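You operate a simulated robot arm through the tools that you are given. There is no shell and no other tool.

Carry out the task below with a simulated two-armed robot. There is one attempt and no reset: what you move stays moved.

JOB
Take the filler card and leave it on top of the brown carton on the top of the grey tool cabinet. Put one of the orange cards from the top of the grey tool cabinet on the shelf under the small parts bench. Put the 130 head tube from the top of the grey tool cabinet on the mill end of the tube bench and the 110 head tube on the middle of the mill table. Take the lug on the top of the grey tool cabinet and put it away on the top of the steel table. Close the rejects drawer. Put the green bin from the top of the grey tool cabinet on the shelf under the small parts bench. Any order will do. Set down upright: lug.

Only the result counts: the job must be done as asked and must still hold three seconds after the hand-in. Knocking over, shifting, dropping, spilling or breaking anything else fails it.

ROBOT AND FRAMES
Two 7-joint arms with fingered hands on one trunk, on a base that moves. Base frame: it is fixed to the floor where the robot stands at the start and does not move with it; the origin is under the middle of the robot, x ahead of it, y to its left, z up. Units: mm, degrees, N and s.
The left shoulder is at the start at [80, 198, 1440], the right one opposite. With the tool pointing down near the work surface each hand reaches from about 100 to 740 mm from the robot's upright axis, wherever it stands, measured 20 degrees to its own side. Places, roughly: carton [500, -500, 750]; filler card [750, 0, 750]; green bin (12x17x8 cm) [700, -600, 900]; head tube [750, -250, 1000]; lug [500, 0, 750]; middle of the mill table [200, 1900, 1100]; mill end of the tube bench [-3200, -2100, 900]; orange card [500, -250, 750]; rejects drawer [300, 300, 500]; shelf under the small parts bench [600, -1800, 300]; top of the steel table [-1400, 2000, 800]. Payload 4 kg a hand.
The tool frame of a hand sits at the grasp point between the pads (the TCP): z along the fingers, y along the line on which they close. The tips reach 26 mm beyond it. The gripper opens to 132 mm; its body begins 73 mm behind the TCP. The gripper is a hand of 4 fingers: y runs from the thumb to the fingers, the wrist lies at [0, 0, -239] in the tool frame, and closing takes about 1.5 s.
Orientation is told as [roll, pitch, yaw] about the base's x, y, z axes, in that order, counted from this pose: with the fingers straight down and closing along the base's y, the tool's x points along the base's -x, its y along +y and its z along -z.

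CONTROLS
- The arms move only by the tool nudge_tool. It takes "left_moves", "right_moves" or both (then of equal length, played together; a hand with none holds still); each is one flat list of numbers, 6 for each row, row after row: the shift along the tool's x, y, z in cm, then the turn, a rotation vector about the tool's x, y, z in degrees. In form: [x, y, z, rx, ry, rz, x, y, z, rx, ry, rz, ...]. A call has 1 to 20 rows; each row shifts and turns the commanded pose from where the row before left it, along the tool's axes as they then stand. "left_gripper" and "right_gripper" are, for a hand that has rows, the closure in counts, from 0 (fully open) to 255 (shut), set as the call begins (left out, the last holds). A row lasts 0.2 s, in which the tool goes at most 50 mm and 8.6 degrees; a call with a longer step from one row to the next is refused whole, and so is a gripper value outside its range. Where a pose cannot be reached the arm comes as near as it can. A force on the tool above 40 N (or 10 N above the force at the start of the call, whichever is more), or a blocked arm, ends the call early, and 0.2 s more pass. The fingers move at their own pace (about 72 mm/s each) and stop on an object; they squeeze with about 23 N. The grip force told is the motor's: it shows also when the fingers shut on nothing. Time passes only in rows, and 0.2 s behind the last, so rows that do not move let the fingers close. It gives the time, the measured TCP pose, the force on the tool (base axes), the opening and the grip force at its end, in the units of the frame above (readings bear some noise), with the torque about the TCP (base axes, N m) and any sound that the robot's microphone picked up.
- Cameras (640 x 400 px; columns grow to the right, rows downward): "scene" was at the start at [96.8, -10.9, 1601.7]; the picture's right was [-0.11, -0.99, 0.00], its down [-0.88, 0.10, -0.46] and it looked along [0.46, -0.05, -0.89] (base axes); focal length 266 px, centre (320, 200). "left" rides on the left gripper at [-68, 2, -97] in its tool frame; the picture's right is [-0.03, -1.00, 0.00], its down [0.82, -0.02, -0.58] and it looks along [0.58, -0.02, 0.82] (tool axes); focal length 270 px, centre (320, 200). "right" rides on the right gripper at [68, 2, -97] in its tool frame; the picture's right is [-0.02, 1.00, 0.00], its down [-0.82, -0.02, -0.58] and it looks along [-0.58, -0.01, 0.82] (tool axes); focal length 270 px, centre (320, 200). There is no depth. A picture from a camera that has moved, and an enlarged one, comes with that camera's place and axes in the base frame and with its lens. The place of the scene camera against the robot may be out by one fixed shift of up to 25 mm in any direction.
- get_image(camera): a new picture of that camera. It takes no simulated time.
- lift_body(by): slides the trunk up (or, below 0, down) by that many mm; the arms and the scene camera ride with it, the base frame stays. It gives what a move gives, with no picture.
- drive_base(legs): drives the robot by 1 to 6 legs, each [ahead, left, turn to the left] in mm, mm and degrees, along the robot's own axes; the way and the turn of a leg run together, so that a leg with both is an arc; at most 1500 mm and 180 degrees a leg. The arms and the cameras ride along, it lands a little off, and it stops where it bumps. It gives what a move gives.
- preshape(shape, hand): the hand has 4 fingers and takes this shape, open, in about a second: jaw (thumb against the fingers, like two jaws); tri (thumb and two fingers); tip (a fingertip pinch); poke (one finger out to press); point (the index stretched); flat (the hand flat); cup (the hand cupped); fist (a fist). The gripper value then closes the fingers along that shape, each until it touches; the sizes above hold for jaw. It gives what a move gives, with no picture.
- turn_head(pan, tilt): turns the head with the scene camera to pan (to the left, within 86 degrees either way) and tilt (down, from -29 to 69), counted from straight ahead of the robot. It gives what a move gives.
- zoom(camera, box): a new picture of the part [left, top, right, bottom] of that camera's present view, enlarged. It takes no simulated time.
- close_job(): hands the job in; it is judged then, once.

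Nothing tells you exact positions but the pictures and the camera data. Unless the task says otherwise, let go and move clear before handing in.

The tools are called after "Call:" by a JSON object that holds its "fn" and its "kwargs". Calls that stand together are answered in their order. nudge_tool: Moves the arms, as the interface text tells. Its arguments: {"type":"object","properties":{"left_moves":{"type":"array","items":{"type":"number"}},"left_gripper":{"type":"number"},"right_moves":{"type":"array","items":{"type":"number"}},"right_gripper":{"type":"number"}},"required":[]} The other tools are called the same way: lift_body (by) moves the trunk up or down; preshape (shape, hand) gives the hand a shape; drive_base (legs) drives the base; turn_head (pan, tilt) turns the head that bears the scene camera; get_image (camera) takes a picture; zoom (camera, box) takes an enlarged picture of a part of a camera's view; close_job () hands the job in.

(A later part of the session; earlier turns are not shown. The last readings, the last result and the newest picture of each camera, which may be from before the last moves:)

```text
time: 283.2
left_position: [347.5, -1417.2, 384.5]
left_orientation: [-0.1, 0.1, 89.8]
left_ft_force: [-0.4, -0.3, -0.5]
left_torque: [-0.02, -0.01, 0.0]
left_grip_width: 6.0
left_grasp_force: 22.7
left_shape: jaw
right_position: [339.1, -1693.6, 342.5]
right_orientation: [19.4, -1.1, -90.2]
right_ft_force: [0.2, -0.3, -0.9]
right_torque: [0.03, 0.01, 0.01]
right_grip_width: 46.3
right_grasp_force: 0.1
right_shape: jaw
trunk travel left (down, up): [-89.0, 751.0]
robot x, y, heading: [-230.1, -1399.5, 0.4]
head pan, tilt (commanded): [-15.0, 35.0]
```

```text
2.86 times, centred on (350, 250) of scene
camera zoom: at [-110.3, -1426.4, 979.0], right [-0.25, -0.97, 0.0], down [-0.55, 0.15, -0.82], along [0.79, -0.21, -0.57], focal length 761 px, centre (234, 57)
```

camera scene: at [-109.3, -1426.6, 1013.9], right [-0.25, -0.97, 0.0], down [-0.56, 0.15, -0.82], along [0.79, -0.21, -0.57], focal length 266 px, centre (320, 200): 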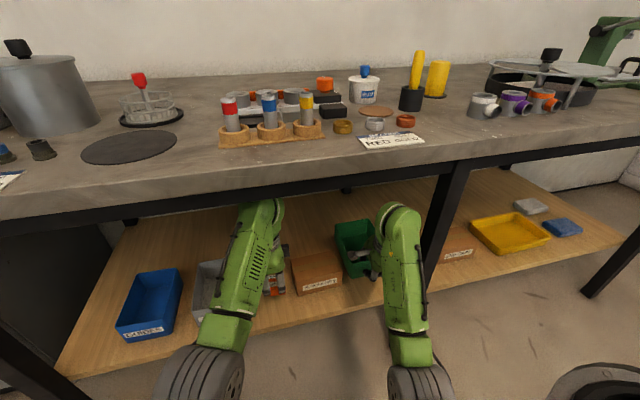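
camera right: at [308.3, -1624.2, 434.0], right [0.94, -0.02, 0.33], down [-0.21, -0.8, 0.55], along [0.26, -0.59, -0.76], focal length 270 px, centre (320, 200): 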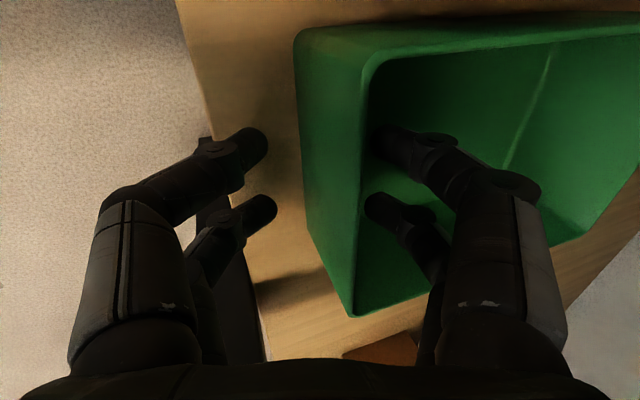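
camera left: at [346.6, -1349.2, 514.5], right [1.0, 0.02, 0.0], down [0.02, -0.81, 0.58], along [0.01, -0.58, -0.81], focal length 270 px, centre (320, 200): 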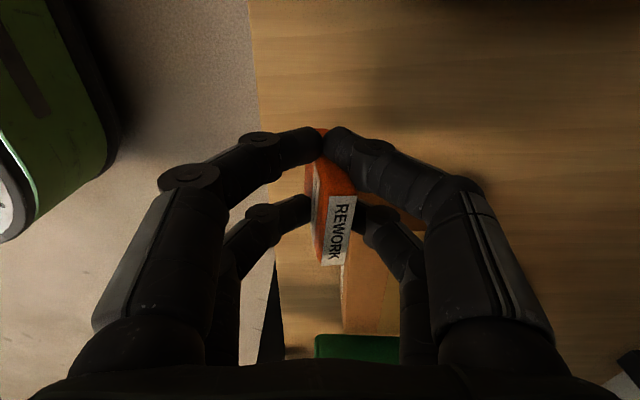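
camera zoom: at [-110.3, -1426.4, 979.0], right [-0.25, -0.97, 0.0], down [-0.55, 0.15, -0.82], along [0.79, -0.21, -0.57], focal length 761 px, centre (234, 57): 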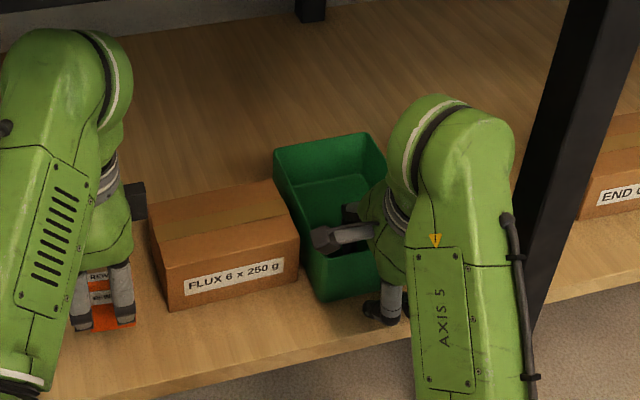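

The bin stands level on the shelf. I retract the right hand along its own axis.

Call:
{"fn": "nudge_tool", "kwargs": {"right_moves": [0, 0, -1.5, 0, 0, 0, 0, 0, -2, 0, 0, 0, 0, 0, -2, 0, 0, 0, 0, 0, -2.5, 0, 0, 0, 0, 0, 0, 0, 0, 0]}}

Call:
{"fn": "get_image", "kwargs": {"camera": "right"}}

Call:
{"fn": "zoom", "kwargs": {"camera": "scene", "box": [250, 180, 450, 320]}}

```text
time: 284.4
left_position: [348.9, -1417.6, 383.3]
left_orientation: [-0.1, 0.1, 89.7]
left_ft_force: [0.5, 0.8, 0.0]
left_torque: [0.01, 0.0, -0.01]
left_grip_width: 5.9
left_grasp_force: 22.3
left_shape: jaw
right_position: [311.0, -1691.4, 419.0]
right_orientation: [19.5, -1.2, -90.2]
right_ft_force: [-0.1, 1.1, -0.4]
right_torque: [0.02, -0.06, 0.01]
right_grip_width: 46.4
right_grasp_force: 0.1
right_shape: jaw
trunk travel left (down, up): [-89.0, 751.0]
robot x, y, heading: [-226.5, -1394.5, 0.3]
head pan, tilt (commanded): [-15.0, 35.0]
```

```text
taken
camera right: at [280.9, -1622.3, 510.3], right [0.94, -0.02, 0.33], down [-0.21, -0.8, 0.55], along [0.26, -0.59, -0.76], focal length 270 px, centre (320, 200)
```

right: 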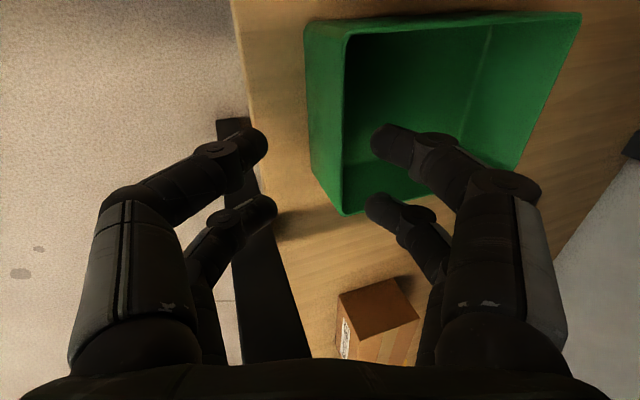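

```text
2.86 times, centred on (350, 250) of scene
camera zoom: at [-110.3, -1426.4, 979.0], right [-0.25, -0.97, 0.0], down [-0.55, 0.15, -0.82], along [0.79, -0.21, -0.57], focal length 761 px, centre (234, 57)
```

zoom: 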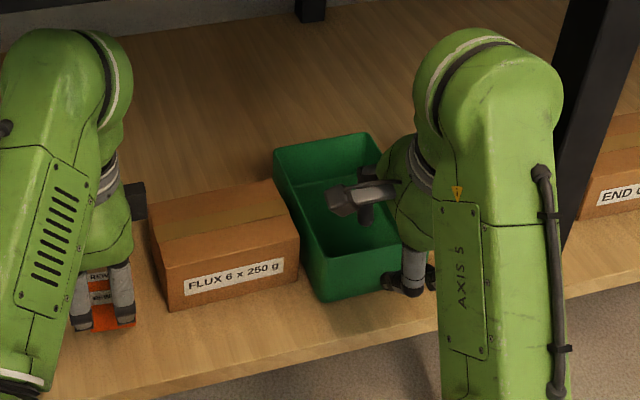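

The bin is placed. Now the card: I lower the left hand in small steps.

Call:
{"fn": "nudge_tool", "kwargs": {"left_moves": [0, 0, 1.5, 0, 0, 0, 0, 0, 0.5, 0, 0, 0, 0, 0, 0, 0, 0, 0]}}

Call:
{"fn": "nudge_tool", "kwargs": {"left_moves": [0, 0, 0.3, 0, 0, 0, 0, 0, 0, 0, 0, 0]}}

Call:
{"fn": "get_image", "kwargs": {"camera": "left"}}

```text
time: 285.2
left_position: [347.9, -1418.5, 364.3]
left_orientation: [0.0, 0.1, 89.7]
left_ft_force: [0.8, -1.0, -1.4]
left_torque: [-0.02, 0.03, 0.0]
left_grip_width: 5.6
left_grasp_force: 22.8
left_shape: jaw
right_position: [312.8, -1692.2, 418.3]
right_orientation: [19.5, -1.2, -90.2]
right_ft_force: [-0.4, -0.6, -0.3]
right_torque: [0.0, 0.02, -0.05]
right_grip_width: 46.4
right_grasp_force: 0.1
right_shape: jaw
trunk travel left (down, up): [-89.0, 751.0]
robot x, y, heading: [-224.5, -1401.9, 0.2]
head pan, tilt (commanded): [-15.0, 35.0]
```

```text
time: 285.8
left_position: [347.7, -1418.1, 361.7]
left_orientation: [-0.1, 0.1, 89.5]
left_ft_force: [-0.8, -0.4, 0.0]
left_torque: [0.02, -0.01, 0.0]
left_grip_width: 6.0
left_grasp_force: 22.7
left_shape: jaw
right_position: [311.2, -1692.6, 419.3]
right_orientation: [19.5, -1.1, -90.3]
right_ft_force: [-0.4, 0.7, 0.5]
right_torque: [-0.05, 0.03, -0.01]
right_grip_width: 46.4
right_grasp_force: 0.0
right_shape: jaw
trunk travel left (down, up): [-89.0, 751.0]
robot x, y, heading: [-233.7, -1395.7, 0.4]
head pan, tilt (commanded): [-15.0, 35.0]
```

```text
taken
camera left: at [346.2, -1349.0, 457.1], right [1.0, 0.02, 0.0], down [0.01, -0.81, 0.58], along [0.01, -0.58, -0.81], focal length 270 px, centre (320, 200)
```

left: 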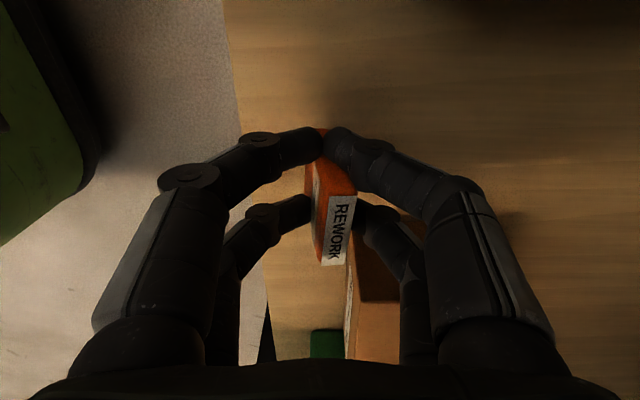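

Call:
{"fn": "nudge_tool", "kwargs": {"left_moves": [0, 0, 0.3, 0, 0, 0, 0, 0, 0, 0, 0, 0]}}

Call:
{"fn": "nudge_tool", "kwargs": {"left_moves": [0, 0, 0.3, 0, 0, 0, 0, 0, 0, 0, 0, 0]}}

```text
time: 286.4
left_position: [347.2, -1418.6, 358.7]
left_orientation: [-0.1, 0.2, 89.7]
left_ft_force: [1.0, 0.4, 0.3]
left_torque: [0.0, -0.01, 0.03]
left_grip_width: 5.7
left_grasp_force: 23.2
left_shape: jaw
right_position: [310.9, -1690.5, 419.6]
right_orientation: [19.5, -1.1, -90.2]
right_ft_force: [0.6, 0.2, -0.7]
right_torque: [0.0, 0.03, -0.03]
right_grip_width: 46.1
right_grasp_force: 0.0
right_shape: jaw
trunk travel left (down, up): [-89.0, 751.0]
robot x, y, heading: [-226.9, -1401.7, -0.0]
head pan, tilt (commanded): [-15.0, 35.0]
```

```text
time: 287.0
left_position: [348.3, -1418.1, 355.0]
left_orientation: [0.0, 0.1, 89.7]
left_ft_force: [-0.2, -0.1, 0.5]
left_torque: [0.0, 0.0, -0.01]
left_grip_width: 5.9
left_grasp_force: 22.8
left_shape: jaw
right_position: [311.1, -1691.3, 419.4]
right_orientation: [19.5, -1.0, -90.2]
right_ft_force: [0.8, -0.3, 0.5]
right_torque: [0.0, 0.01, -0.01]
right_grip_width: 46.3
right_grasp_force: 0.0
right_shape: jaw
trunk travel left (down, up): [-89.0, 751.0]
robot x, y, heading: [-227.3, -1396.7, 0.2]
head pan, tilt (commanded): [-15.0, 35.0]
```

Call:
{"fn": "nudge_tool", "kwargs": {"left_moves": [0, 0, 0.3, 0, 0, 0, 0, 0, 0, 0, 0, 0]}}

Call:
{"fn": "nudge_tool", "kwargs": {"left_moves": [0, 0, 0.2, 0, 0, 0, 0, 0, 0, 0, 0, 0]}}

```text
time: 287.6
left_position: [348.3, -1418.0, 352.2]
left_orientation: [-0.1, 0.2, 89.7]
left_ft_force: [0.1, 0.0, -0.3]
left_torque: [-0.03, 0.01, 0.01]
left_grip_width: 5.7
left_grasp_force: 22.8
left_shape: jaw
right_position: [311.7, -1692.6, 418.8]
right_orientation: [19.5, -1.1, -90.2]
right_ft_force: [-0.4, -0.1, 0.6]
right_torque: [0.0, 0.02, 0.0]
right_grip_width: 46.2
right_grasp_force: 0.0
right_shape: jaw
trunk travel left (down, up): [-89.0, 751.0]
robot x, y, heading: [-228.0, -1397.5, 0.3]
head pan, tilt (commanded): [-15.0, 35.0]
```

```text
time: 288.2
left_position: [348.1, -1418.5, 350.6]
left_orientation: [-0.1, 0.2, 89.6]
left_ft_force: [-0.5, 0.4, 1.1]
left_torque: [-0.02, 0.02, -0.03]
left_grip_width: 5.7
left_grasp_force: 23.1
left_shape: jaw
right_position: [311.8, -1691.9, 419.9]
right_orientation: [19.5, -1.1, -90.2]
right_ft_force: [-0.7, 0.4, -0.6]
right_torque: [-0.01, 0.01, 0.02]
right_grip_width: 46.3
right_grasp_force: 0.1
right_shape: jaw
trunk travel left (down, up): [-89.0, 751.0]
robot x, y, heading: [-230.6, -1399.7, 0.4]
head pan, tilt (commanded): [-15.0, 35.0]
```

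Call:
{"fn": "nudge_tool", "kwargs": {"left_moves": [0, 0, 0.2, 0, 0, 0, 0, 0, 0, 0, 0, 0]}}

Call:
{"fn": "nudge_tool", "kwargs": {"left_moves": [0, 0, 0.2, 0, 0, 0, 0, 0, 0, 0, 0, 0]}}

```text
time: 288.8
left_position: [348.3, -1418.0, 348.7]
left_orientation: [-0.3, 0.2, 89.7]
left_ft_force: [-0.9, 2.6, 7.8]
left_torque: [-0.12, 0.03, 0.03]
left_grip_width: 5.9
left_grasp_force: 23.1
left_shape: jaw
right_position: [310.9, -1692.5, 419.8]
right_orientation: [19.5, -1.2, -90.3]
right_ft_force: [-0.1, -0.1, 0.4]
right_torque: [0.05, -0.03, 0.01]
right_grip_width: 46.2
right_grasp_force: 0.2
right_shape: jaw
trunk travel left (down, up): [-89.0, 751.0]
robot x, y, heading: [-232.8, -1400.3, 0.2]
head pan, tilt (commanded): [-15.0, 35.0]
```

```text
time: 289.4
left_position: [347.9, -1418.2, 349.3]
left_orientation: [-0.5, 0.3, 89.7]
left_ft_force: [-1.0, 4.0, 18.9]
left_torque: [-0.06, -0.03, -0.01]
left_grip_width: 6.1
left_grasp_force: 22.6
left_shape: jaw
right_position: [310.3, -1691.9, 420.9]
right_orientation: [19.6, -1.2, -90.2]
right_ft_force: [0.2, -0.4, -0.5]
right_torque: [-0.03, 0.03, -0.03]
right_grip_width: 46.5
right_grasp_force: 0.1
right_shape: jaw
trunk travel left (down, up): [-89.0, 751.0]
robot x, y, heading: [-229.7, -1396.8, 0.2]
head pan, tilt (commanded): [-15.0, 35.0]
```

Contact. I ease off and open the left jaws gradually.

Call:
{"fn": "nudge_tool", "kwargs": {"left_moves": [0, 0, -0.25, 0, 0, 0, 0, 0, 0, 0, 0, 0]}}

Call:
{"fn": "nudge_tool", "kwargs": {"left_moves": [0, 0, 0, 0, 0, 0, 0, 0, 0, 0, 0, 0], "left_gripper": 215}}

Call:
{"fn": "get_image", "kwargs": {"camera": "left"}}

```text
time: 290.0
left_position: [348.4, -1417.4, 349.2]
left_orientation: [-0.1, 0.1, 89.8]
left_ft_force: [2.7, 2.4, 9.7]
left_torque: [-0.14, -0.14, 0.05]
left_grip_width: 5.9
left_grasp_force: 22.6
left_shape: jaw
right_position: [310.7, -1693.0, 419.6]
right_orientation: [19.5, -1.1, -90.1]
right_ft_force: [0.3, 0.1, 0.4]
right_torque: [0.02, -0.01, -0.02]
right_grip_width: 46.5
right_grasp_force: 0.1
right_shape: jaw
trunk travel left (down, up): [-89.0, 751.0]
robot x, y, heading: [-228.5, -1400.6, 0.4]
head pan, tilt (commanded): [-15.0, 35.0]
```

```text
time: 290.6
left_position: [346.8, -1418.2, 348.7]
left_orientation: [0.2, 0.2, 89.7]
left_ft_force: [0.6, -0.3, -0.3]
left_torque: [-0.01, 0.0, -0.02]
left_grip_width: 20.8
left_grasp_force: 0.0
left_shape: jaw
right_position: [311.9, -1693.6, 419.3]
right_orientation: [19.5, -1.2, -90.2]
right_ft_force: [-0.8, 0.1, -0.3]
right_torque: [0.0, 0.0, 0.01]
right_grip_width: 46.3
right_grasp_force: 0.1
right_shape: jaw
trunk travel left (down, up): [-89.0, 751.0]
robot x, y, heading: [-228.4, -1398.6, 0.4]
head pan, tilt (commanded): [-15.0, 35.0]
```

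```text
taken
camera left: at [345.5, -1349.5, 443.7], right [1.0, 0.02, 0.0], down [0.02, -0.82, 0.58], along [0.01, -0.58, -0.82], focal length 270 px, centre (320, 200)
```

left: 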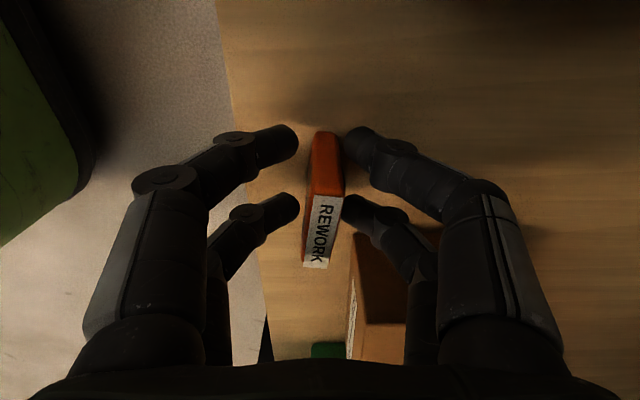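

Call:
{"fn": "nudge_tool", "kwargs": {"left_moves": [0, 0, 0, 0, 0, 0, 0, 0, 0, 0, 0, 0], "left_gripper": 180}}

Call:
{"fn": "get_image", "kwargs": {"camera": "left"}}

```text
time: 291.2
left_position: [348.9, -1417.6, 348.9]
left_orientation: [-0.1, 0.2, 89.7]
left_ft_force: [-1.0, -0.6, 0.1]
left_torque: [0.0, -0.03, 0.01]
left_grip_width: 38.5
left_grasp_force: 0.1
left_shape: jaw
right_position: [312.5, -1691.1, 419.9]
right_orientation: [19.5, -1.1, -90.2]
right_ft_force: [0.4, -0.5, -0.4]
right_torque: [0.01, 0.02, 0.03]
right_grip_width: 46.3
right_grasp_force: 0.2
right_shape: jaw
trunk travel left (down, up): [-89.0, 751.0]
robot x, y, heading: [-230.0, -1394.8, 0.4]
head pan, tilt (commanded): [-15.0, 35.0]
```

```text
taken
camera left: at [345.9, -1349.2, 444.8], right [1.0, 0.02, 0.0], down [0.01, -0.81, 0.58], along [0.01, -0.58, -0.81], focal length 270 px, centre (320, 200)
```

left: 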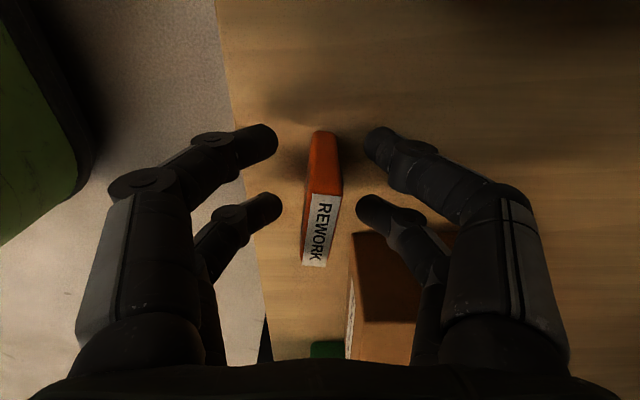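

The card stands on the shelf. I raise the left hand straight up, then back the robot out.

Call:
{"fn": "nudge_tool", "kwargs": {"left_moves": [0, 0, -1.5, 0, 0, 0, 0, 0, -2, 0, 0, 0, 0, 0, -2, 0, 0, 0, 0, 0, -2, 0, 0, 0, 0, 0, 0, 0, 0, 0]}}

Call:
{"fn": "get_image", "kwargs": {"camera": "left"}}

Call:
{"fn": "zoom", "kwargs": {"camera": "scene", "box": [220, 180, 450, 320]}}

```text
time: 292.4
left_position: [348.2, -1418.6, 423.8]
left_orientation: [-0.1, 0.2, 89.7]
left_ft_force: [0.6, 0.3, 0.6]
left_torque: [-0.02, -0.01, 0.01]
left_grip_width: 38.5
left_grasp_force: 0.1
left_shape: jaw
right_position: [312.0, -1692.9, 420.3]
right_orientation: [19.5, -1.2, -90.2]
right_ft_force: [1.1, 0.2, 0.9]
right_torque: [0.01, 0.01, -0.05]
right_grip_width: 46.1
right_grasp_force: 0.0
right_shape: jaw
trunk travel left (down, up): [-89.0, 751.0]
robot x, y, heading: [-230.1, -1399.4, 0.6]
head pan, tilt (commanded): [-15.0, 35.0]
```

```text
taken
camera left: at [346.0, -1349.8, 519.3], right [1.0, 0.02, 0.0], down [0.01, -0.81, 0.58], along [0.01, -0.58, -0.81], focal length 270 px, centre (320, 200)
```

left: 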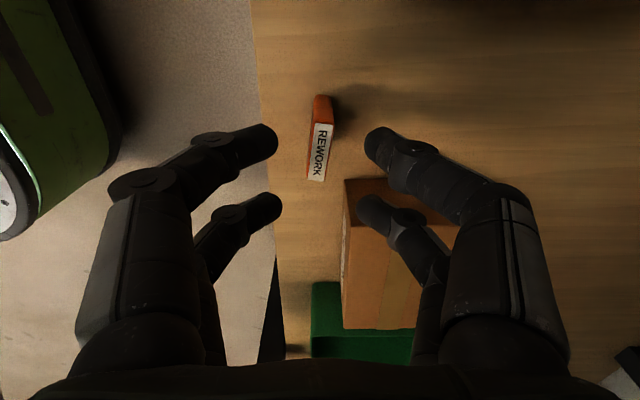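

```text
2.78 times, centred on (335, 250) of scene
camera zoom: at [-110.4, -1426.4, 979.0], right [-0.25, -0.97, 0.0], down [-0.55, 0.15, -0.82], along [0.79, -0.21, -0.57], focal length 741 px, centre (278, 61)
```

zoom: 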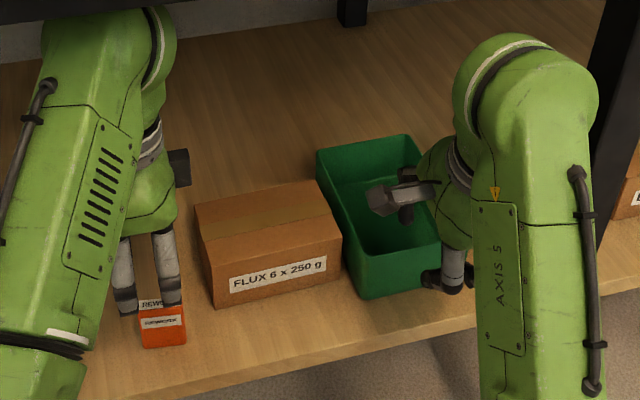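

Both items sit on the shelf. I drive straight back out.

Call:
{"fn": "drive_base", "kwargs": {"legs": [[-330, 0, 0]]}}

Call:
{"fn": "get_image", "kwargs": {"camera": "scene"}}

```text
time: 294.6
left_position: [19.7, -1419.7, 423.6]
left_orientation: [-0.1, 0.1, 89.7]
left_ft_force: [0.6, 0.1, -0.3]
left_torque: [0.04, 0.04, -0.01]
left_grip_width: 38.4
left_grasp_force: 0.2
left_shape: jaw
right_position: [-15.3, -1693.5, 419.3]
right_orientation: [19.5, -1.3, -90.3]
right_ft_force: [-0.5, -0.6, 0.6]
right_torque: [-0.01, -0.02, 0.02]
right_grip_width: 46.2
right_grasp_force: 0.0
right_shape: jaw
trunk travel left (down, up): [-89.0, 751.0]
robot x, y, heading: [-556.7, -1401.7, 0.2]
head pan, tilt (commanded): [-15.0, 35.0]
```

```text
taken
camera scene: at [-438.8, -1428.0, 979.1], right [-0.25, -0.97, 0.0], down [-0.55, 0.15, -0.82], along [0.79, -0.21, -0.57], focal length 266 px, centre (320, 200)
```

scene: 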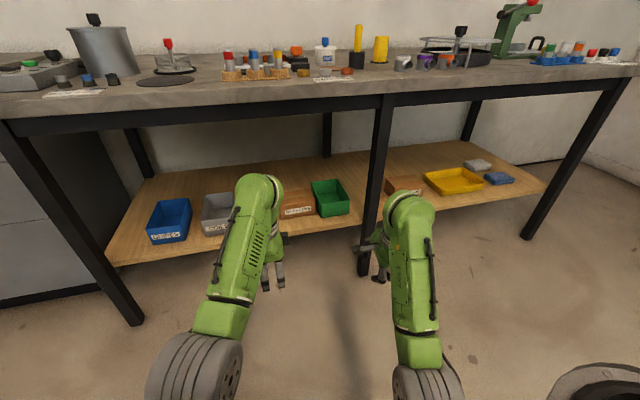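

Both items are on the shelf and the robot is clear. Next is the 130 tube: I raise the trunk and re-orient the right hand.

Call:
{"fn": "lift_body", "kwargs": {"by": 400}}

Call:
{"fn": "lift_body", "kwargs": {"by": 250}}

Call:
{"fn": "nudge_tool", "kwargs": {"right_moves": [0, 0, 0, 6.5, 0, 0, 0, 0, 0, 6.5, 0, 0, 0, 0, 0, 6.5, 0, 0, 0, 0, 0, 0, 0, -8.2, 0, 0, 0, 0, 0, -8.2, 0, 0, 0, 0, 0, -8.2, 0, 0, 0, 0, 0, -8.2, 0, 0, 0, 0, 0, -8.2, 0, 0, 0, 0, 0, -8.2, 0, 0, 0, 0, 0, -8.2, 0, 0, 0, 0, 0, -8.2, 0, 0, 0, 0, 0, -8.2, 0, 0, 0, 0, 0, -8.2, 0, 0, 0, 0, 0, -8, 0, 0, 0, 0, 0, 0]}}

Call:
{"fn": "get_image", "kwargs": {"camera": "scene"}}

```text
time: 298.4
left_position: [20.3, -1420.4, 824.2]
left_orientation: [-0.1, 0.0, 89.7]
left_ft_force: [-0.4, 0.1, 0.3]
left_torque: [0.01, -0.01, 0.03]
left_grip_width: 38.7
left_grasp_force: 0.1
left_shape: jaw
right_position: [-16.9, -1693.4, 820.3]
right_orientation: [19.5, -1.2, -90.2]
right_ft_force: [0.1, 0.0, 0.7]
right_torque: [0.02, -0.04, 0.01]
right_grip_width: 46.4
right_grasp_force: 0.1
right_shape: jaw
trunk travel left (down, up): [-489.0, 351.0]
robot x, y, heading: [-555.9, -1405.2, 0.5]
head pan, tilt (commanded): [-15.0, 35.0]
```

```text
time: 301.0
left_position: [19.0, -1419.6, 1073.1]
left_orientation: [-0.1, 0.0, 89.8]
left_ft_force: [-0.8, -1.1, -0.2]
left_torque: [0.03, -0.02, 0.0]
left_grip_width: 38.2
left_grasp_force: 0.0
left_shape: jaw
right_position: [-16.1, -1692.8, 1069.2]
right_orientation: [19.5, -1.3, -90.2]
right_ft_force: [-0.5, -0.1, 0.9]
right_torque: [-0.02, 0.0, 0.03]
right_grip_width: 46.1
right_grasp_force: 0.1
right_shape: jaw
trunk travel left (down, up): [-739.0, 101.0]
robot x, y, heading: [-560.5, -1402.7, 0.4]
head pan, tilt (commanded): [-15.0, 35.0]
```

```text
time: 304.2
left_position: [19.7, -1420.0, 1074.1]
left_orientation: [-0.2, 0.1, 89.8]
left_ft_force: [1.1, 0.5, 1.3]
left_torque: [-0.01, -0.02, 0.01]
left_grip_width: 38.2
left_grasp_force: 0.1
left_shape: jaw
right_position: [-15.1, -1692.5, 1069.3]
right_orientation: [-1.1, 0.0, -0.1]
right_ft_force: [-0.2, 0.5, 0.4]
right_torque: [-0.01, -0.01, -0.03]
right_grip_width: 46.3
right_grasp_force: 0.1
right_shape: jaw
trunk travel left (down, up): [-739.0, 101.0]
robot x, y, heading: [-558.0, -1401.7, 0.5]
head pan, tilt (commanded): [-15.0, 35.0]
```

```text
taken
camera scene: at [-438.3, -1428.1, 1629.1], right [-0.25, -0.97, 0.0], down [-0.56, 0.15, -0.82], along [0.79, -0.21, -0.57], focal length 266 px, centre (320, 200)
```

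scene: 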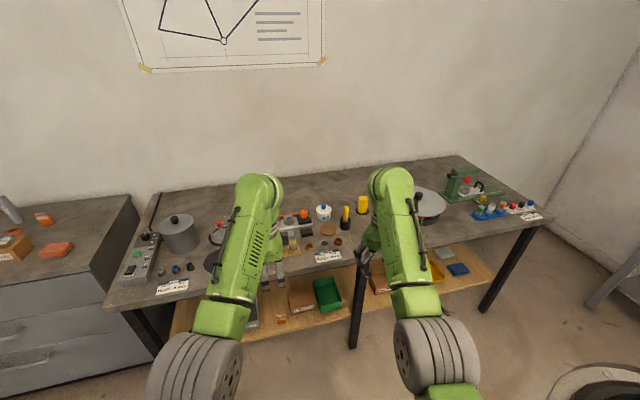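

I pitch the right hand forward 45° for the tube and tuck the left hand, then drive back to the cabinet.

Call:
{"fn": "nudge_tool", "kwargs": {"left_moves": [-3.6, 2.1, 0, 0, 0, 0, -3.6, 2.1, 0, 0, 0, 0, -3.6, 2.1, 0, 0, 0, 0, -3.6, 2.1, 0, 0, 0, 0, -3.6, 2.1, 0, 0, 0, 0, -3.6, 2.1, 0, 0, 0, 0, 0, 0, 0, 0, 0, 0], "right_moves": [0, 0, 0, -1, -7.5, 0, 0, 0, 0, 0, -7.5, 0, 0, 0, 0, 0, -7.5, 0, 0, 0, 0, 0, -7.5, 0, 0, 0, 0, 0, -7.5, 0, 0, 0, 0, 0, -7.5, 0, 0, 0, 0, 0, 0, 0], "right_gripper": 100}}

Call:
{"fn": "drive_base", "kwargs": {"legs": [[0, 1202, -0.4]]}}

Call:
{"fn": "turn_head", "kwargs": {"pan": -10, "tilt": 40}}

Call:
{"fn": "get_image", "kwargs": {"camera": "scene"}}

```text
time: 305.8
left_position: [-76.8, -1205.0, 1037.5]
left_orientation: [-0.1, 0.1, 89.6]
left_ft_force: [0.9, -0.6, -0.1]
left_torque: [0.01, -0.02, -0.04]
left_grip_width: 38.8
left_grasp_force: 0.2
left_shape: jaw
left hand out of reach, approached as far as the arm can: row 4, 5, 6
right_position: [-15.9, -1693.8, 1069.4]
right_orientation: [-0.2, -45.1, 0.0]
right_ft_force: [-0.2, -0.9, 0.1]
right_torque: [0.0, -0.01, 0.0]
right_grip_width: 79.8
right_grasp_force: 0.1
right_shape: jaw
trunk travel left (down, up): [-739.0, 101.0]
robot x, y, heading: [-564.4, -1402.6, 0.3]
head pan, tilt (commanded): [-15.0, 35.0]
```

```text
time: 311.9
left_position: [-80.9, -6.2, 1037.4]
left_orientation: [-0.2, 0.0, 89.4]
left_ft_force: [0.1, 0.3, 0.5]
left_torque: [-0.03, -0.04, -0.02]
left_grip_width: 38.6
left_grasp_force: 0.1
left_shape: jaw
right_position: [-20.8, -494.6, 1069.5]
right_orientation: [-0.2, -45.0, -0.1]
right_ft_force: [0.3, -0.9, 0.3]
right_torque: [-0.01, -0.01, 0.02]
right_grip_width: 79.9
right_grasp_force: 0.1
right_shape: jaw
trunk travel left (down, up): [-739.0, 101.0]
robot x, y, heading: [-561.7, -199.6, -0.0]
head pan, tilt (commanded): [-15.0, 35.0]
```

```text
time: 312.5
left_position: [-81.6, -6.5, 1037.8]
left_orientation: [-0.1, 0.2, 89.4]
left_ft_force: [0.0, 0.2, -1.1]
left_torque: [-0.03, 0.03, 0.0]
left_grip_width: 38.5
left_grasp_force: 0.0
left_shape: jaw
right_position: [-21.0, -493.5, 1070.6]
right_orientation: [-0.2, -45.0, -0.2]
right_ft_force: [0.3, 0.0, -0.4]
right_torque: [0.02, -0.02, -0.01]
right_grip_width: 79.8
right_grasp_force: 0.1
right_shape: jaw
trunk travel left (down, up): [-739.0, 101.0]
robot x, y, heading: [-560.3, -199.6, 0.0]
head pan, tilt (commanded): [-10.0, 40.0]
```

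```text
taken
camera scene: at [-443.8, -219.4, 1621.5], right [-0.17, -0.98, 0.0], down [-0.63, 0.11, -0.77], along [0.75, -0.13, -0.64], focal length 266 px, centre (320, 200)
```

scene: 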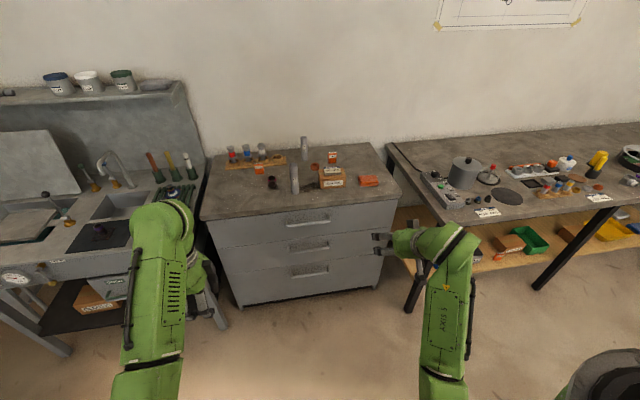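

I shift the right hand to be in line with the tube and drive to the cabinet.

Call:
{"fn": "nudge_tool", "kwargs": {"right_moves": [0, 3.5, 0, 0, 0, 0, 0, 3.5, 0, 0, 0, 0, 0, 3.4, 0, 0, 0, 0, 0, 0, 0, 0, 0, 0]}}

Call:
{"fn": "drive_base", "kwargs": {"legs": [[625, 40, 0]]}}

Call:
{"fn": "get_image", "kwargs": {"camera": "right"}}

Call:
{"fn": "get_image", "kwargs": {"camera": "scene"}}

```text
time: 313.5
left_position: [-80.8, -6.5, 1036.8]
left_orientation: [-0.2, 0.1, 89.4]
left_ft_force: [0.4, -0.6, -0.3]
left_torque: [0.04, -0.05, -0.01]
left_grip_width: 38.4
left_grasp_force: 0.1
left_shape: jaw
right_position: [-22.2, -390.5, 1070.6]
right_orientation: [-0.2, -45.0, -0.2]
right_ft_force: [0.4, -0.3, 0.4]
right_torque: [0.04, 0.03, 0.01]
right_grip_width: 79.7
right_grasp_force: 0.0
right_shape: jaw
trunk travel left (down, up): [-739.0, 101.0]
robot x, y, heading: [-560.3, -204.3, 0.3]
head pan, tilt (commanded): [-10.0, 40.0]
```

```text
time: 317.0
left_position: [533.5, 38.3, 1037.1]
left_orientation: [-0.2, 0.1, 89.7]
left_ft_force: [-0.5, -0.8, 0.3]
left_torque: [0.01, -0.04, 0.02]
left_grip_width: 38.2
left_grasp_force: 0.0
left_shape: jaw
right_position: [594.8, -344.9, 1071.7]
right_orientation: [-0.1, -45.1, 0.0]
right_ft_force: [-1.0, -0.3, -0.3]
right_torque: [-0.02, 0.01, 0.01]
right_grip_width: 79.9
right_grasp_force: 0.0
right_shape: jaw
trunk travel left (down, up): [-739.0, 101.0]
robot x, y, heading: [55.1, -154.3, 0.0]
head pan, tilt (commanded): [-10.0, 40.0]
```

```text
taken
camera right: at [477.9, -344.1, 1090.5], right [0.02, 1.0, 0.02], down [0.17, -0.02, 0.99], along [0.99, -0.02, -0.17], focal length 270 px, centre (320, 200)
```

right: 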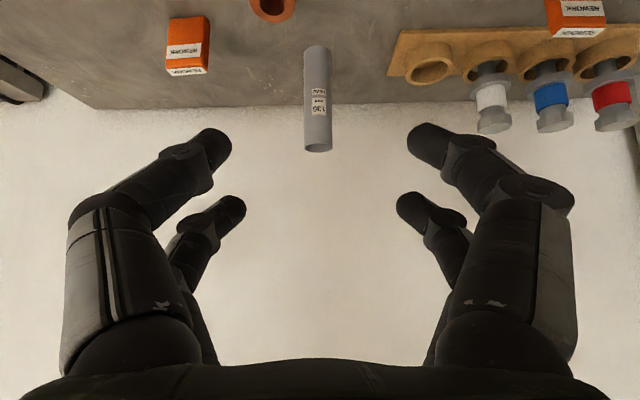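

```text
taken
camera scene: at [171.2, -176.3, 1621.7], right [-0.17, -0.99, 0.0], down [-0.63, 0.11, -0.77], along [0.76, -0.13, -0.64], focal length 266 px, centre (320, 200)
```

scene: 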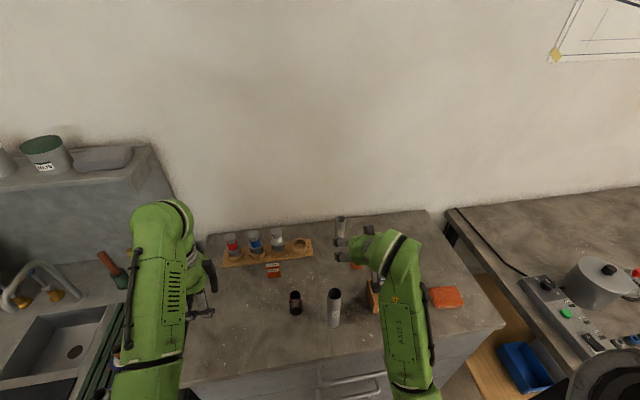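

The tube is at about (798,-348). I approach along the 45° finger axis with the jaws straddling it, first partway.

Call:
{"fn": "nudge_tool", "kwargs": {"right_moves": [-0.85, -0.1, 4.0, 0, 0, 0, -0.85, -0.1, 4.0, 0, 0, 0, -0.85, -0.1, 4.0, 0, 0, 0, 0, 0, 0, 0, 0, 0]}}

Call:
{"fn": "get_image", "kwargs": {"camera": "right"}}

Call:
{"fn": "zoom", "kwargs": {"camera": "scene", "box": [280, 190, 440, 320]}}

```text
time: 318.0
left_position: [533.7, 38.9, 1037.8]
left_orientation: [-0.2, 0.0, 89.6]
left_ft_force: [0.5, 1.3, 1.0]
left_torque: [0.01, 0.0, -0.03]
left_grip_width: 38.5
left_grasp_force: 0.0
left_shape: jaw
right_position: [699.7, -346.8, 1003.1]
right_orientation: [-0.2, -44.9, 0.1]
right_ft_force: [0.0, -1.2, 0.5]
right_torque: [-0.03, -0.01, 0.02]
right_grip_width: 79.9
right_grasp_force: 0.1
right_shape: jaw
trunk travel left (down, up): [-739.0, 101.0]
robot x, y, heading: [57.5, -160.6, 0.5]
head pan, tilt (commanded): [-10.0, 40.0]
```

```text
taken
camera right: at [582.4, -346.0, 1023.0], right [0.02, 1.0, 0.02], down [0.17, -0.02, 0.99], along [0.99, -0.02, -0.17], focal length 270 px, centre (320, 200)
```

right: 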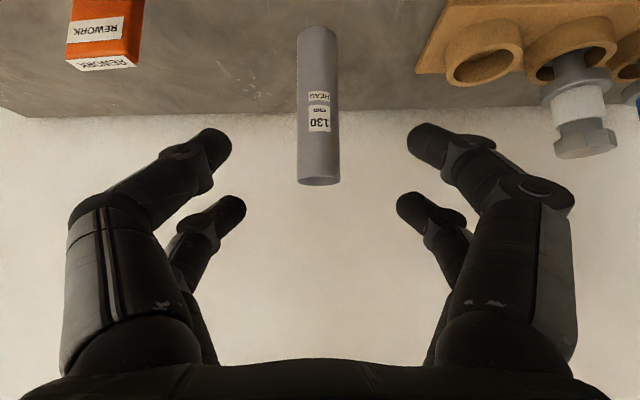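

```text
3.08 times, centred on (360, 255) of scene
camera zoom: at [172.9, -176.1, 1621.5], right [-0.17, -0.99, 0.0], down [-0.63, 0.11, -0.77], along [0.76, -0.13, -0.64], focal length 819 px, centre (197, 31)
```

zoom: 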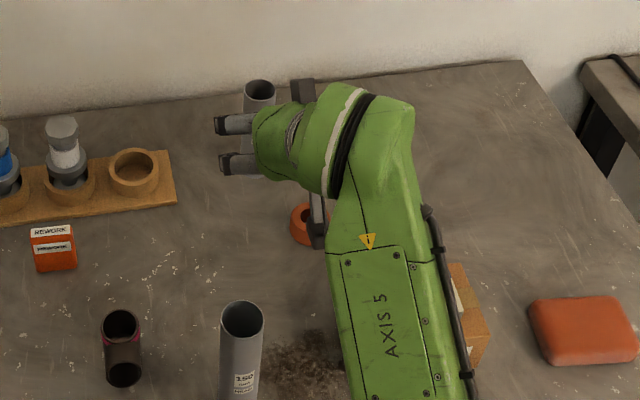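

Well centred. I advance along the finger axis around the tube.

Call:
{"fn": "nudge_tool", "kwargs": {"right_moves": [0, -0.1, 3.3, 0, 0, 0, 0, -0.1, 3.3, 0, 0, 0, 0, 0, 3.0, 0, 0, 0, 0, 0, 0, 0, 0, 0]}}

Call:
{"fn": "get_image", "kwargs": {"camera": "right"}}

```text
time: 319.0
left_position: [534.3, 38.5, 1036.5]
left_orientation: [-0.1, 0.1, 89.7]
left_ft_force: [0.9, -0.3, -0.9]
left_torque: [0.0, -0.02, -0.04]
left_grip_width: 38.7
left_grasp_force: 0.0
left_shape: jaw
right_position: [766.7, -351.5, 934.2]
right_orientation: [-0.2, -45.0, 0.1]
right_ft_force: [-0.2, 0.7, 0.0]
right_torque: [0.01, -0.01, 0.01]
right_grip_width: 79.8
right_grasp_force: 0.0
right_shape: jaw
trunk travel left (down, up): [-739.0, 101.0]
robot x, y, heading: [57.9, -154.1, 0.2]
head pan, tilt (commanded): [-10.0, 40.0]
```

```text
taken
camera right: at [649.6, -349.7, 955.1], right [0.02, 1.0, 0.02], down [0.17, -0.02, 0.99], along [0.99, -0.02, -0.17], focal length 270 px, centre (320, 200)
```

right: 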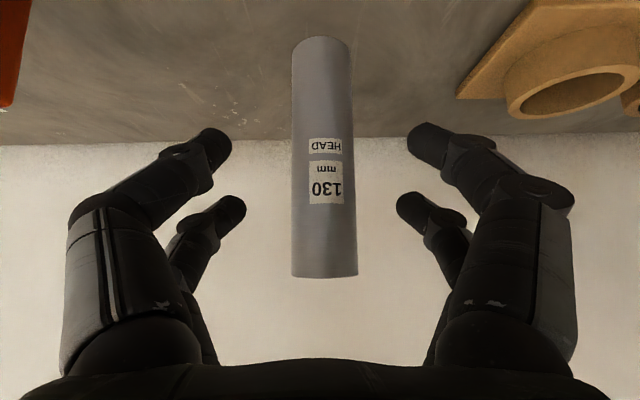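

Call:
{"fn": "nudge_tool", "kwargs": {"right_moves": [0, 0.1, 2.5, 0, 0, 0, 0, 0, 1.8, 0, 0, 0, 0, 0, 0, 0, 0, 0]}}

Call:
{"fn": "get_image", "kwargs": {"camera": "right"}}

```text
time: 319.8
left_position: [533.9, 39.0, 1037.5]
left_orientation: [-0.1, 0.2, 89.7]
left_ft_force: [0.5, 0.6, -0.5]
left_torque: [-0.02, -0.03, 0.01]
left_grip_width: 38.7
left_grasp_force: 0.0
left_shape: jaw
right_position: [796.3, -350.4, 906.5]
right_orientation: [-0.2, -45.0, 0.1]
right_ft_force: [0.1, -0.8, 0.5]
right_torque: [0.02, 0.0, 0.04]
right_grip_width: 79.8
right_grasp_force: 0.1
right_shape: jaw
trunk travel left (down, up): [-739.0, 101.0]
robot x, y, heading: [57.6, -159.3, 0.7]
head pan, tilt (commanded): [-10.0, 40.0]
```

```text
taken
camera right: at [679.8, -349.1, 925.3], right [0.02, 1.0, 0.01], down [0.17, -0.02, 0.99], along [0.99, -0.02, -0.17], focal length 270 px, centre (320, 200)
```

right: 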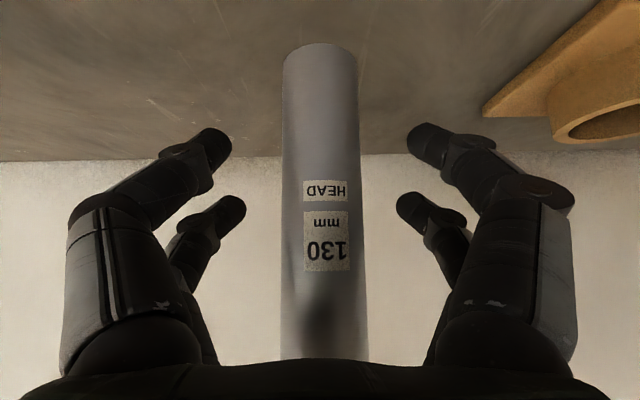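

The tube is centred between the fingers. I close the grip.

Call:
{"fn": "nudge_tool", "kwargs": {"right_moves": [0, 0, 0, 0, 0, 0, 0, 0, 0, 0, 0, 0, 0, 0, 0, 0, 0, 0, 0, 0, 0, 0, 0, 0, 0, 0, 0, 0, 0, 0, 0, 0, 0, 0, 0, 0], "right_gripper": 255}}

Call:
{"fn": "get_image", "kwargs": {"camera": "right"}}

```text
time: 321.2
left_position: [535.4, 38.4, 1037.0]
left_orientation: [-0.2, 0.0, 89.6]
left_ft_force: [1.2, -0.5, -0.7]
left_torque: [0.0, 0.0, -0.02]
left_grip_width: 38.6
left_grasp_force: 0.1
left_shape: jaw
right_position: [797.0, -350.5, 904.6]
right_orientation: [-0.2, -45.0, 0.2]
right_ft_force: [-0.5, 0.3, -0.6]
right_torque: [0.01, 0.03, 0.0]
right_grip_width: 16.7
right_grasp_force: 23.0
right_shape: jaw
trunk travel left (down, up): [-739.0, 101.0]
robot x, y, heading: [58.0, -157.1, 0.1]
head pan, tilt (commanded): [-10.0, 40.0]
```

```text
taken
camera right: at [680.1, -349.1, 925.1], right [0.02, 1.0, 0.01], down [0.17, -0.02, 0.99], along [0.99, -0.02, -0.17], focal length 270 px, centre (320, 200)
```

right: 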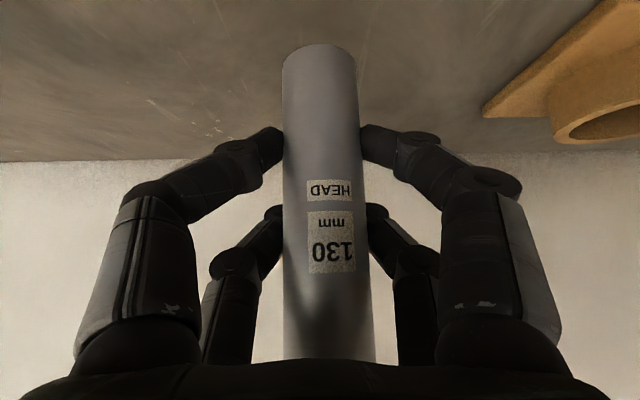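

Both finger pairs clamp the tube's sides well. I lift it and retract.

Call:
{"fn": "nudge_tool", "kwargs": {"right_moves": [-0.7, 0, -0.7, 0, 0, 0, -1.4, 0, -1.4, 0, 0, 0, -2.1, 0, -2.1, 0, 0, 0, 0, 0, 0, 0, 0, 0]}}

Call:
{"fn": "get_image", "kwargs": {"camera": "right"}}

Call:
{"fn": "lift_body", "kwargs": {"by": 100}}

Call:
{"fn": "drive_base", "kwargs": {"legs": [[-600, 0, 0]]}}

Call:
{"fn": "get_image", "kwargs": {"camera": "scene"}}

```text
time: 322.2
left_position: [535.7, 38.9, 1035.9]
left_orientation: [-0.1, 0.1, 89.7]
left_ft_force: [-0.1, 1.0, -0.5]
left_torque: [0.01, -0.01, -0.03]
left_grip_width: 38.5
left_grasp_force: 0.1
left_shape: jaw
right_position: [797.6, -349.8, 963.1]
right_orientation: [-0.2, -45.0, 0.1]
right_ft_force: [0.4, 0.7, -1.1]
right_torque: [0.02, 0.04, 0.02]
right_grip_width: 16.9
right_grasp_force: 23.2
right_shape: jaw
trunk travel left (down, up): [-739.0, 101.0]
robot x, y, heading: [53.3, -158.7, 0.1]
head pan, tilt (commanded): [-10.0, 40.0]
```

```text
taken
camera right: at [680.2, -348.3, 984.1], right [0.02, 1.0, 0.02], down [0.17, -0.02, 0.99], along [0.99, -0.02, -0.17], focal length 270 px, centre (320, 200)
```

right: 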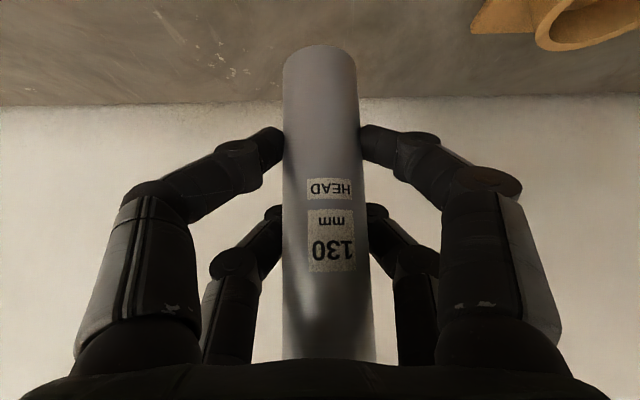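

```text
time: 323.5
left_position: [535.8, 38.7, 1136.6]
left_orientation: [-0.1, 0.1, 89.7]
left_ft_force: [-1.2, 0.0, -0.2]
left_torque: [0.03, -0.01, 0.0]
left_grip_width: 38.6
left_grasp_force: 0.1
left_shape: jaw
right_position: [797.8, -349.7, 1063.5]
right_orientation: [-0.3, -45.0, 0.0]
right_ft_force: [-0.3, 0.2, -0.2]
right_torque: [0.03, -0.04, 0.02]
right_grip_width: 17.0
right_grasp_force: 22.5
right_shape: jaw
trunk travel left (down, up): [-839.0, 1.0]
robot x, y, heading: [57.0, -159.8, 0.4]
head pan, tilt (commanded): [-10.0, 40.0]
```

```text
time: 326.9
left_position: [-66.7, 34.3, 1136.2]
left_orientation: [0.0, 0.0, 89.7]
left_ft_force: [-1.3, -0.1, 0.1]
left_torque: [-0.01, 0.02, -0.01]
left_grip_width: 38.5
left_grasp_force: 0.0
left_shape: jaw
right_position: [195.4, -353.1, 1063.0]
right_orientation: [-0.2, -44.9, 0.1]
right_ft_force: [0.2, -0.9, -2.1]
right_torque: [-0.01, 0.06, 0.01]
right_grip_width: 16.7
right_grasp_force: 22.9
right_shape: jaw
trunk travel left (down, up): [-839.0, 1.0]
robot x, y, heading: [-550.5, -159.9, 0.6]
head pan, tilt (commanded): [-10.0, 40.0]
```

```text
taken
camera scene: at [-427.5, -180.1, 1721.2], right [-0.17, -0.99, 0.0], down [-0.64, 0.11, -0.76], along [0.75, -0.13, -0.64], focal length 266 px, centre (320, 200)
```

scene: 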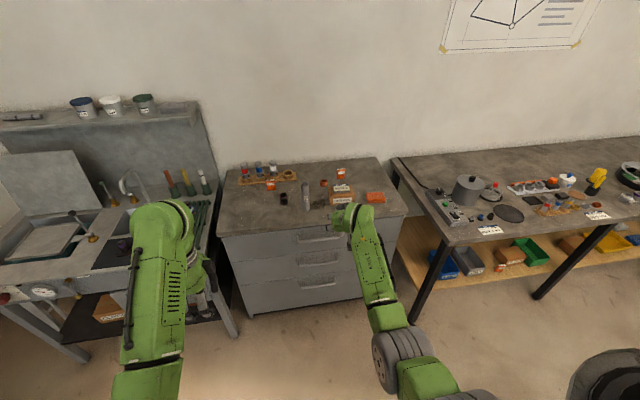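

The tube is secure. I turn around to find the tube bench.

Call:
{"fn": "drive_base", "kwargs": {"legs": [[0, 0, 170]]}}

Call:
{"fn": "turn_head", "kwargs": {"pan": 0, "tilt": 20}}

Call:
{"fn": "get_image", "kwargs": {"camera": "scene"}}

Call:
{"fn": "turn_head", "kwargs": {"pan": 55, "tilt": 25}}

Call:
{"fn": "get_image", "kwargs": {"camera": "scene"}}

```text
time: 334.3
left_position: [-1055.8, -266.7, 1136.1]
left_orientation: [-0.1, 0.0, -100.9]
left_ft_force: [0.3, -0.6, -0.1]
left_torque: [-0.02, -0.08, 0.03]
left_grip_width: 38.4
left_grasp_force: 0.1
left_shape: jaw
right_position: [-1241.4, 164.4, 1064.1]
right_orientation: [-0.2, -45.0, 169.3]
right_ft_force: [-0.3, 0.1, -1.8]
right_torque: [-0.01, 0.05, -0.05]
right_grip_width: 16.1
right_grasp_force: 22.6
right_shape: jaw
trunk travel left (down, up): [-839.0, 1.0]
robot x, y, heading: [-548.7, -162.4, 169.6]
head pan, tilt (commanded): [-10.0, 40.0]
```

```text
time: 335.1
left_position: [-1055.3, -265.9, 1137.5]
left_orientation: [-0.1, 0.1, -100.8]
left_ft_force: [0.3, 0.0, 0.2]
left_torque: [-0.02, -0.01, 0.02]
left_grip_width: 38.4
left_grasp_force: 0.1
left_shape: jaw
right_position: [-1241.3, 163.7, 1063.8]
right_orientation: [-0.2, -44.9, 169.5]
right_ft_force: [-0.6, 0.2, -1.2]
right_torque: [0.01, 0.0, -0.02]
right_grip_width: 16.1
right_grasp_force: 23.2
right_shape: jaw
trunk travel left (down, up): [-839.0, 1.0]
robot x, y, heading: [-547.8, -158.7, 169.7]
head pan, tilt (commanded): [0.0, 20.0]
```

```text
taken
camera scene: at [-666.4, -143.8, 1752.8], right [0.18, 0.98, 0.0], down [0.34, -0.06, -0.94], along [-0.92, 0.17, -0.34], focal length 266 px, centre (320, 200)
```

scene: 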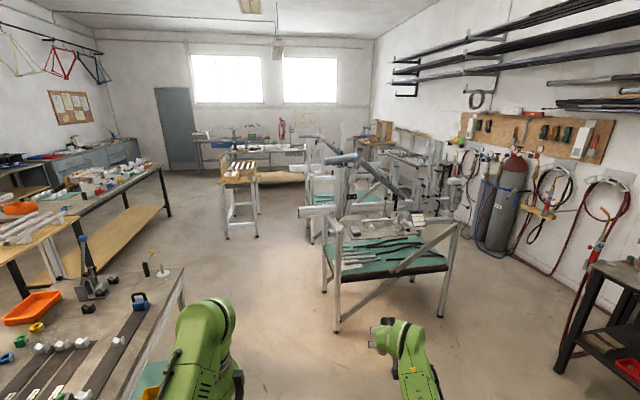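

```text
time: 336.3
left_position: [-1055.6, -266.7, 1136.6]
left_orientation: [-0.2, 0.1, -100.9]
left_ft_force: [-0.1, -0.2, 0.3]
left_torque: [0.01, 0.04, 0.01]
left_grip_width: 38.6
left_grasp_force: 0.1
left_shape: jaw
right_position: [-1242.1, 162.5, 1064.3]
right_orientation: [-0.3, -45.0, 169.4]
right_ft_force: [0.3, -0.4, -1.5]
right_torque: [-0.01, 0.0, -0.03]
right_grip_width: 16.5
right_grasp_force: 23.6
right_shape: jaw
trunk travel left (down, up): [-839.0, 1.0]
robot x, y, heading: [-548.4, -164.0, 169.7]
head pan, tilt (commanded): [55.0, 25.0]
```

```text
taken
camera scene: at [-640.3, -225.2, 1744.8], right [-0.7, 0.71, 0.0], down [0.3, 0.3, -0.91], along [-0.64, -0.64, -0.42], focal length 266 px, centre (320, 200)
```

scene: 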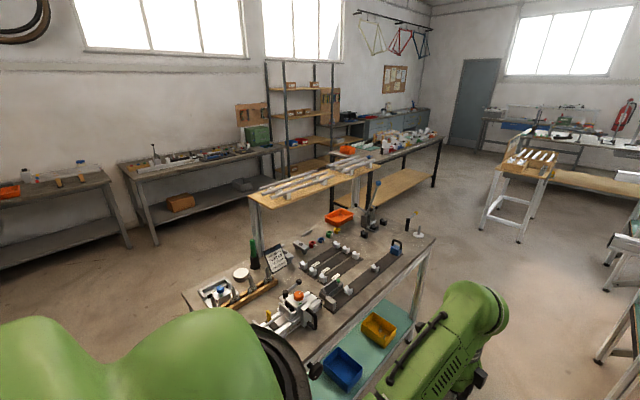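

Call:
{"fn": "zoom", "kwargs": {"camera": "scene", "box": [230, 120, 450, 240]}}

Call:
{"fn": "zoom", "kwargs": {"camera": "scene", "box": [320, 100, 480, 220]}}

```text
2.91 times, centred on (340, 180) of scene
camera zoom: at [-640.3, -225.2, 1744.8], right [-0.7, 0.71, 0.0], down [0.3, 0.3, -0.91], along [-0.64, -0.64, -0.42], focal length 775 px, centre (262, 258)
```

zoom: 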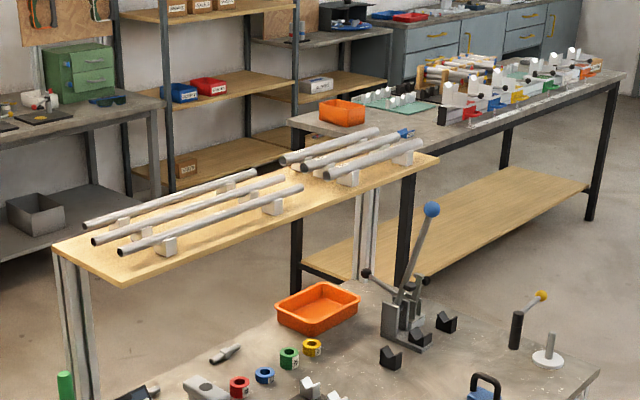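

```text
3.33 times, centred on (400, 160) of scene
camera zoom: at [-640.3, -225.2, 1744.8], right [-0.7, 0.71, 0.0], down [0.3, 0.3, -0.91], along [-0.64, -0.64, -0.42], focal length 888 px, centre (53, 333)
```

zoom: 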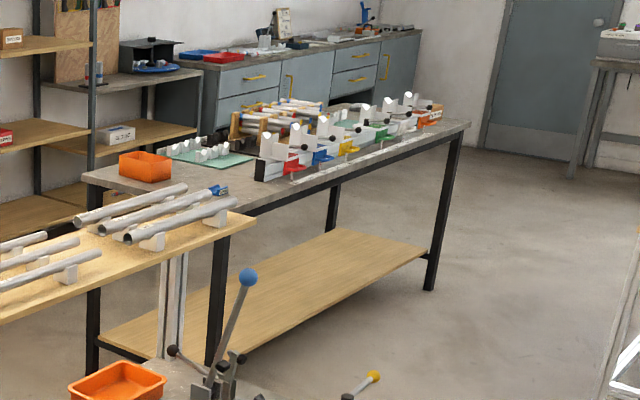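

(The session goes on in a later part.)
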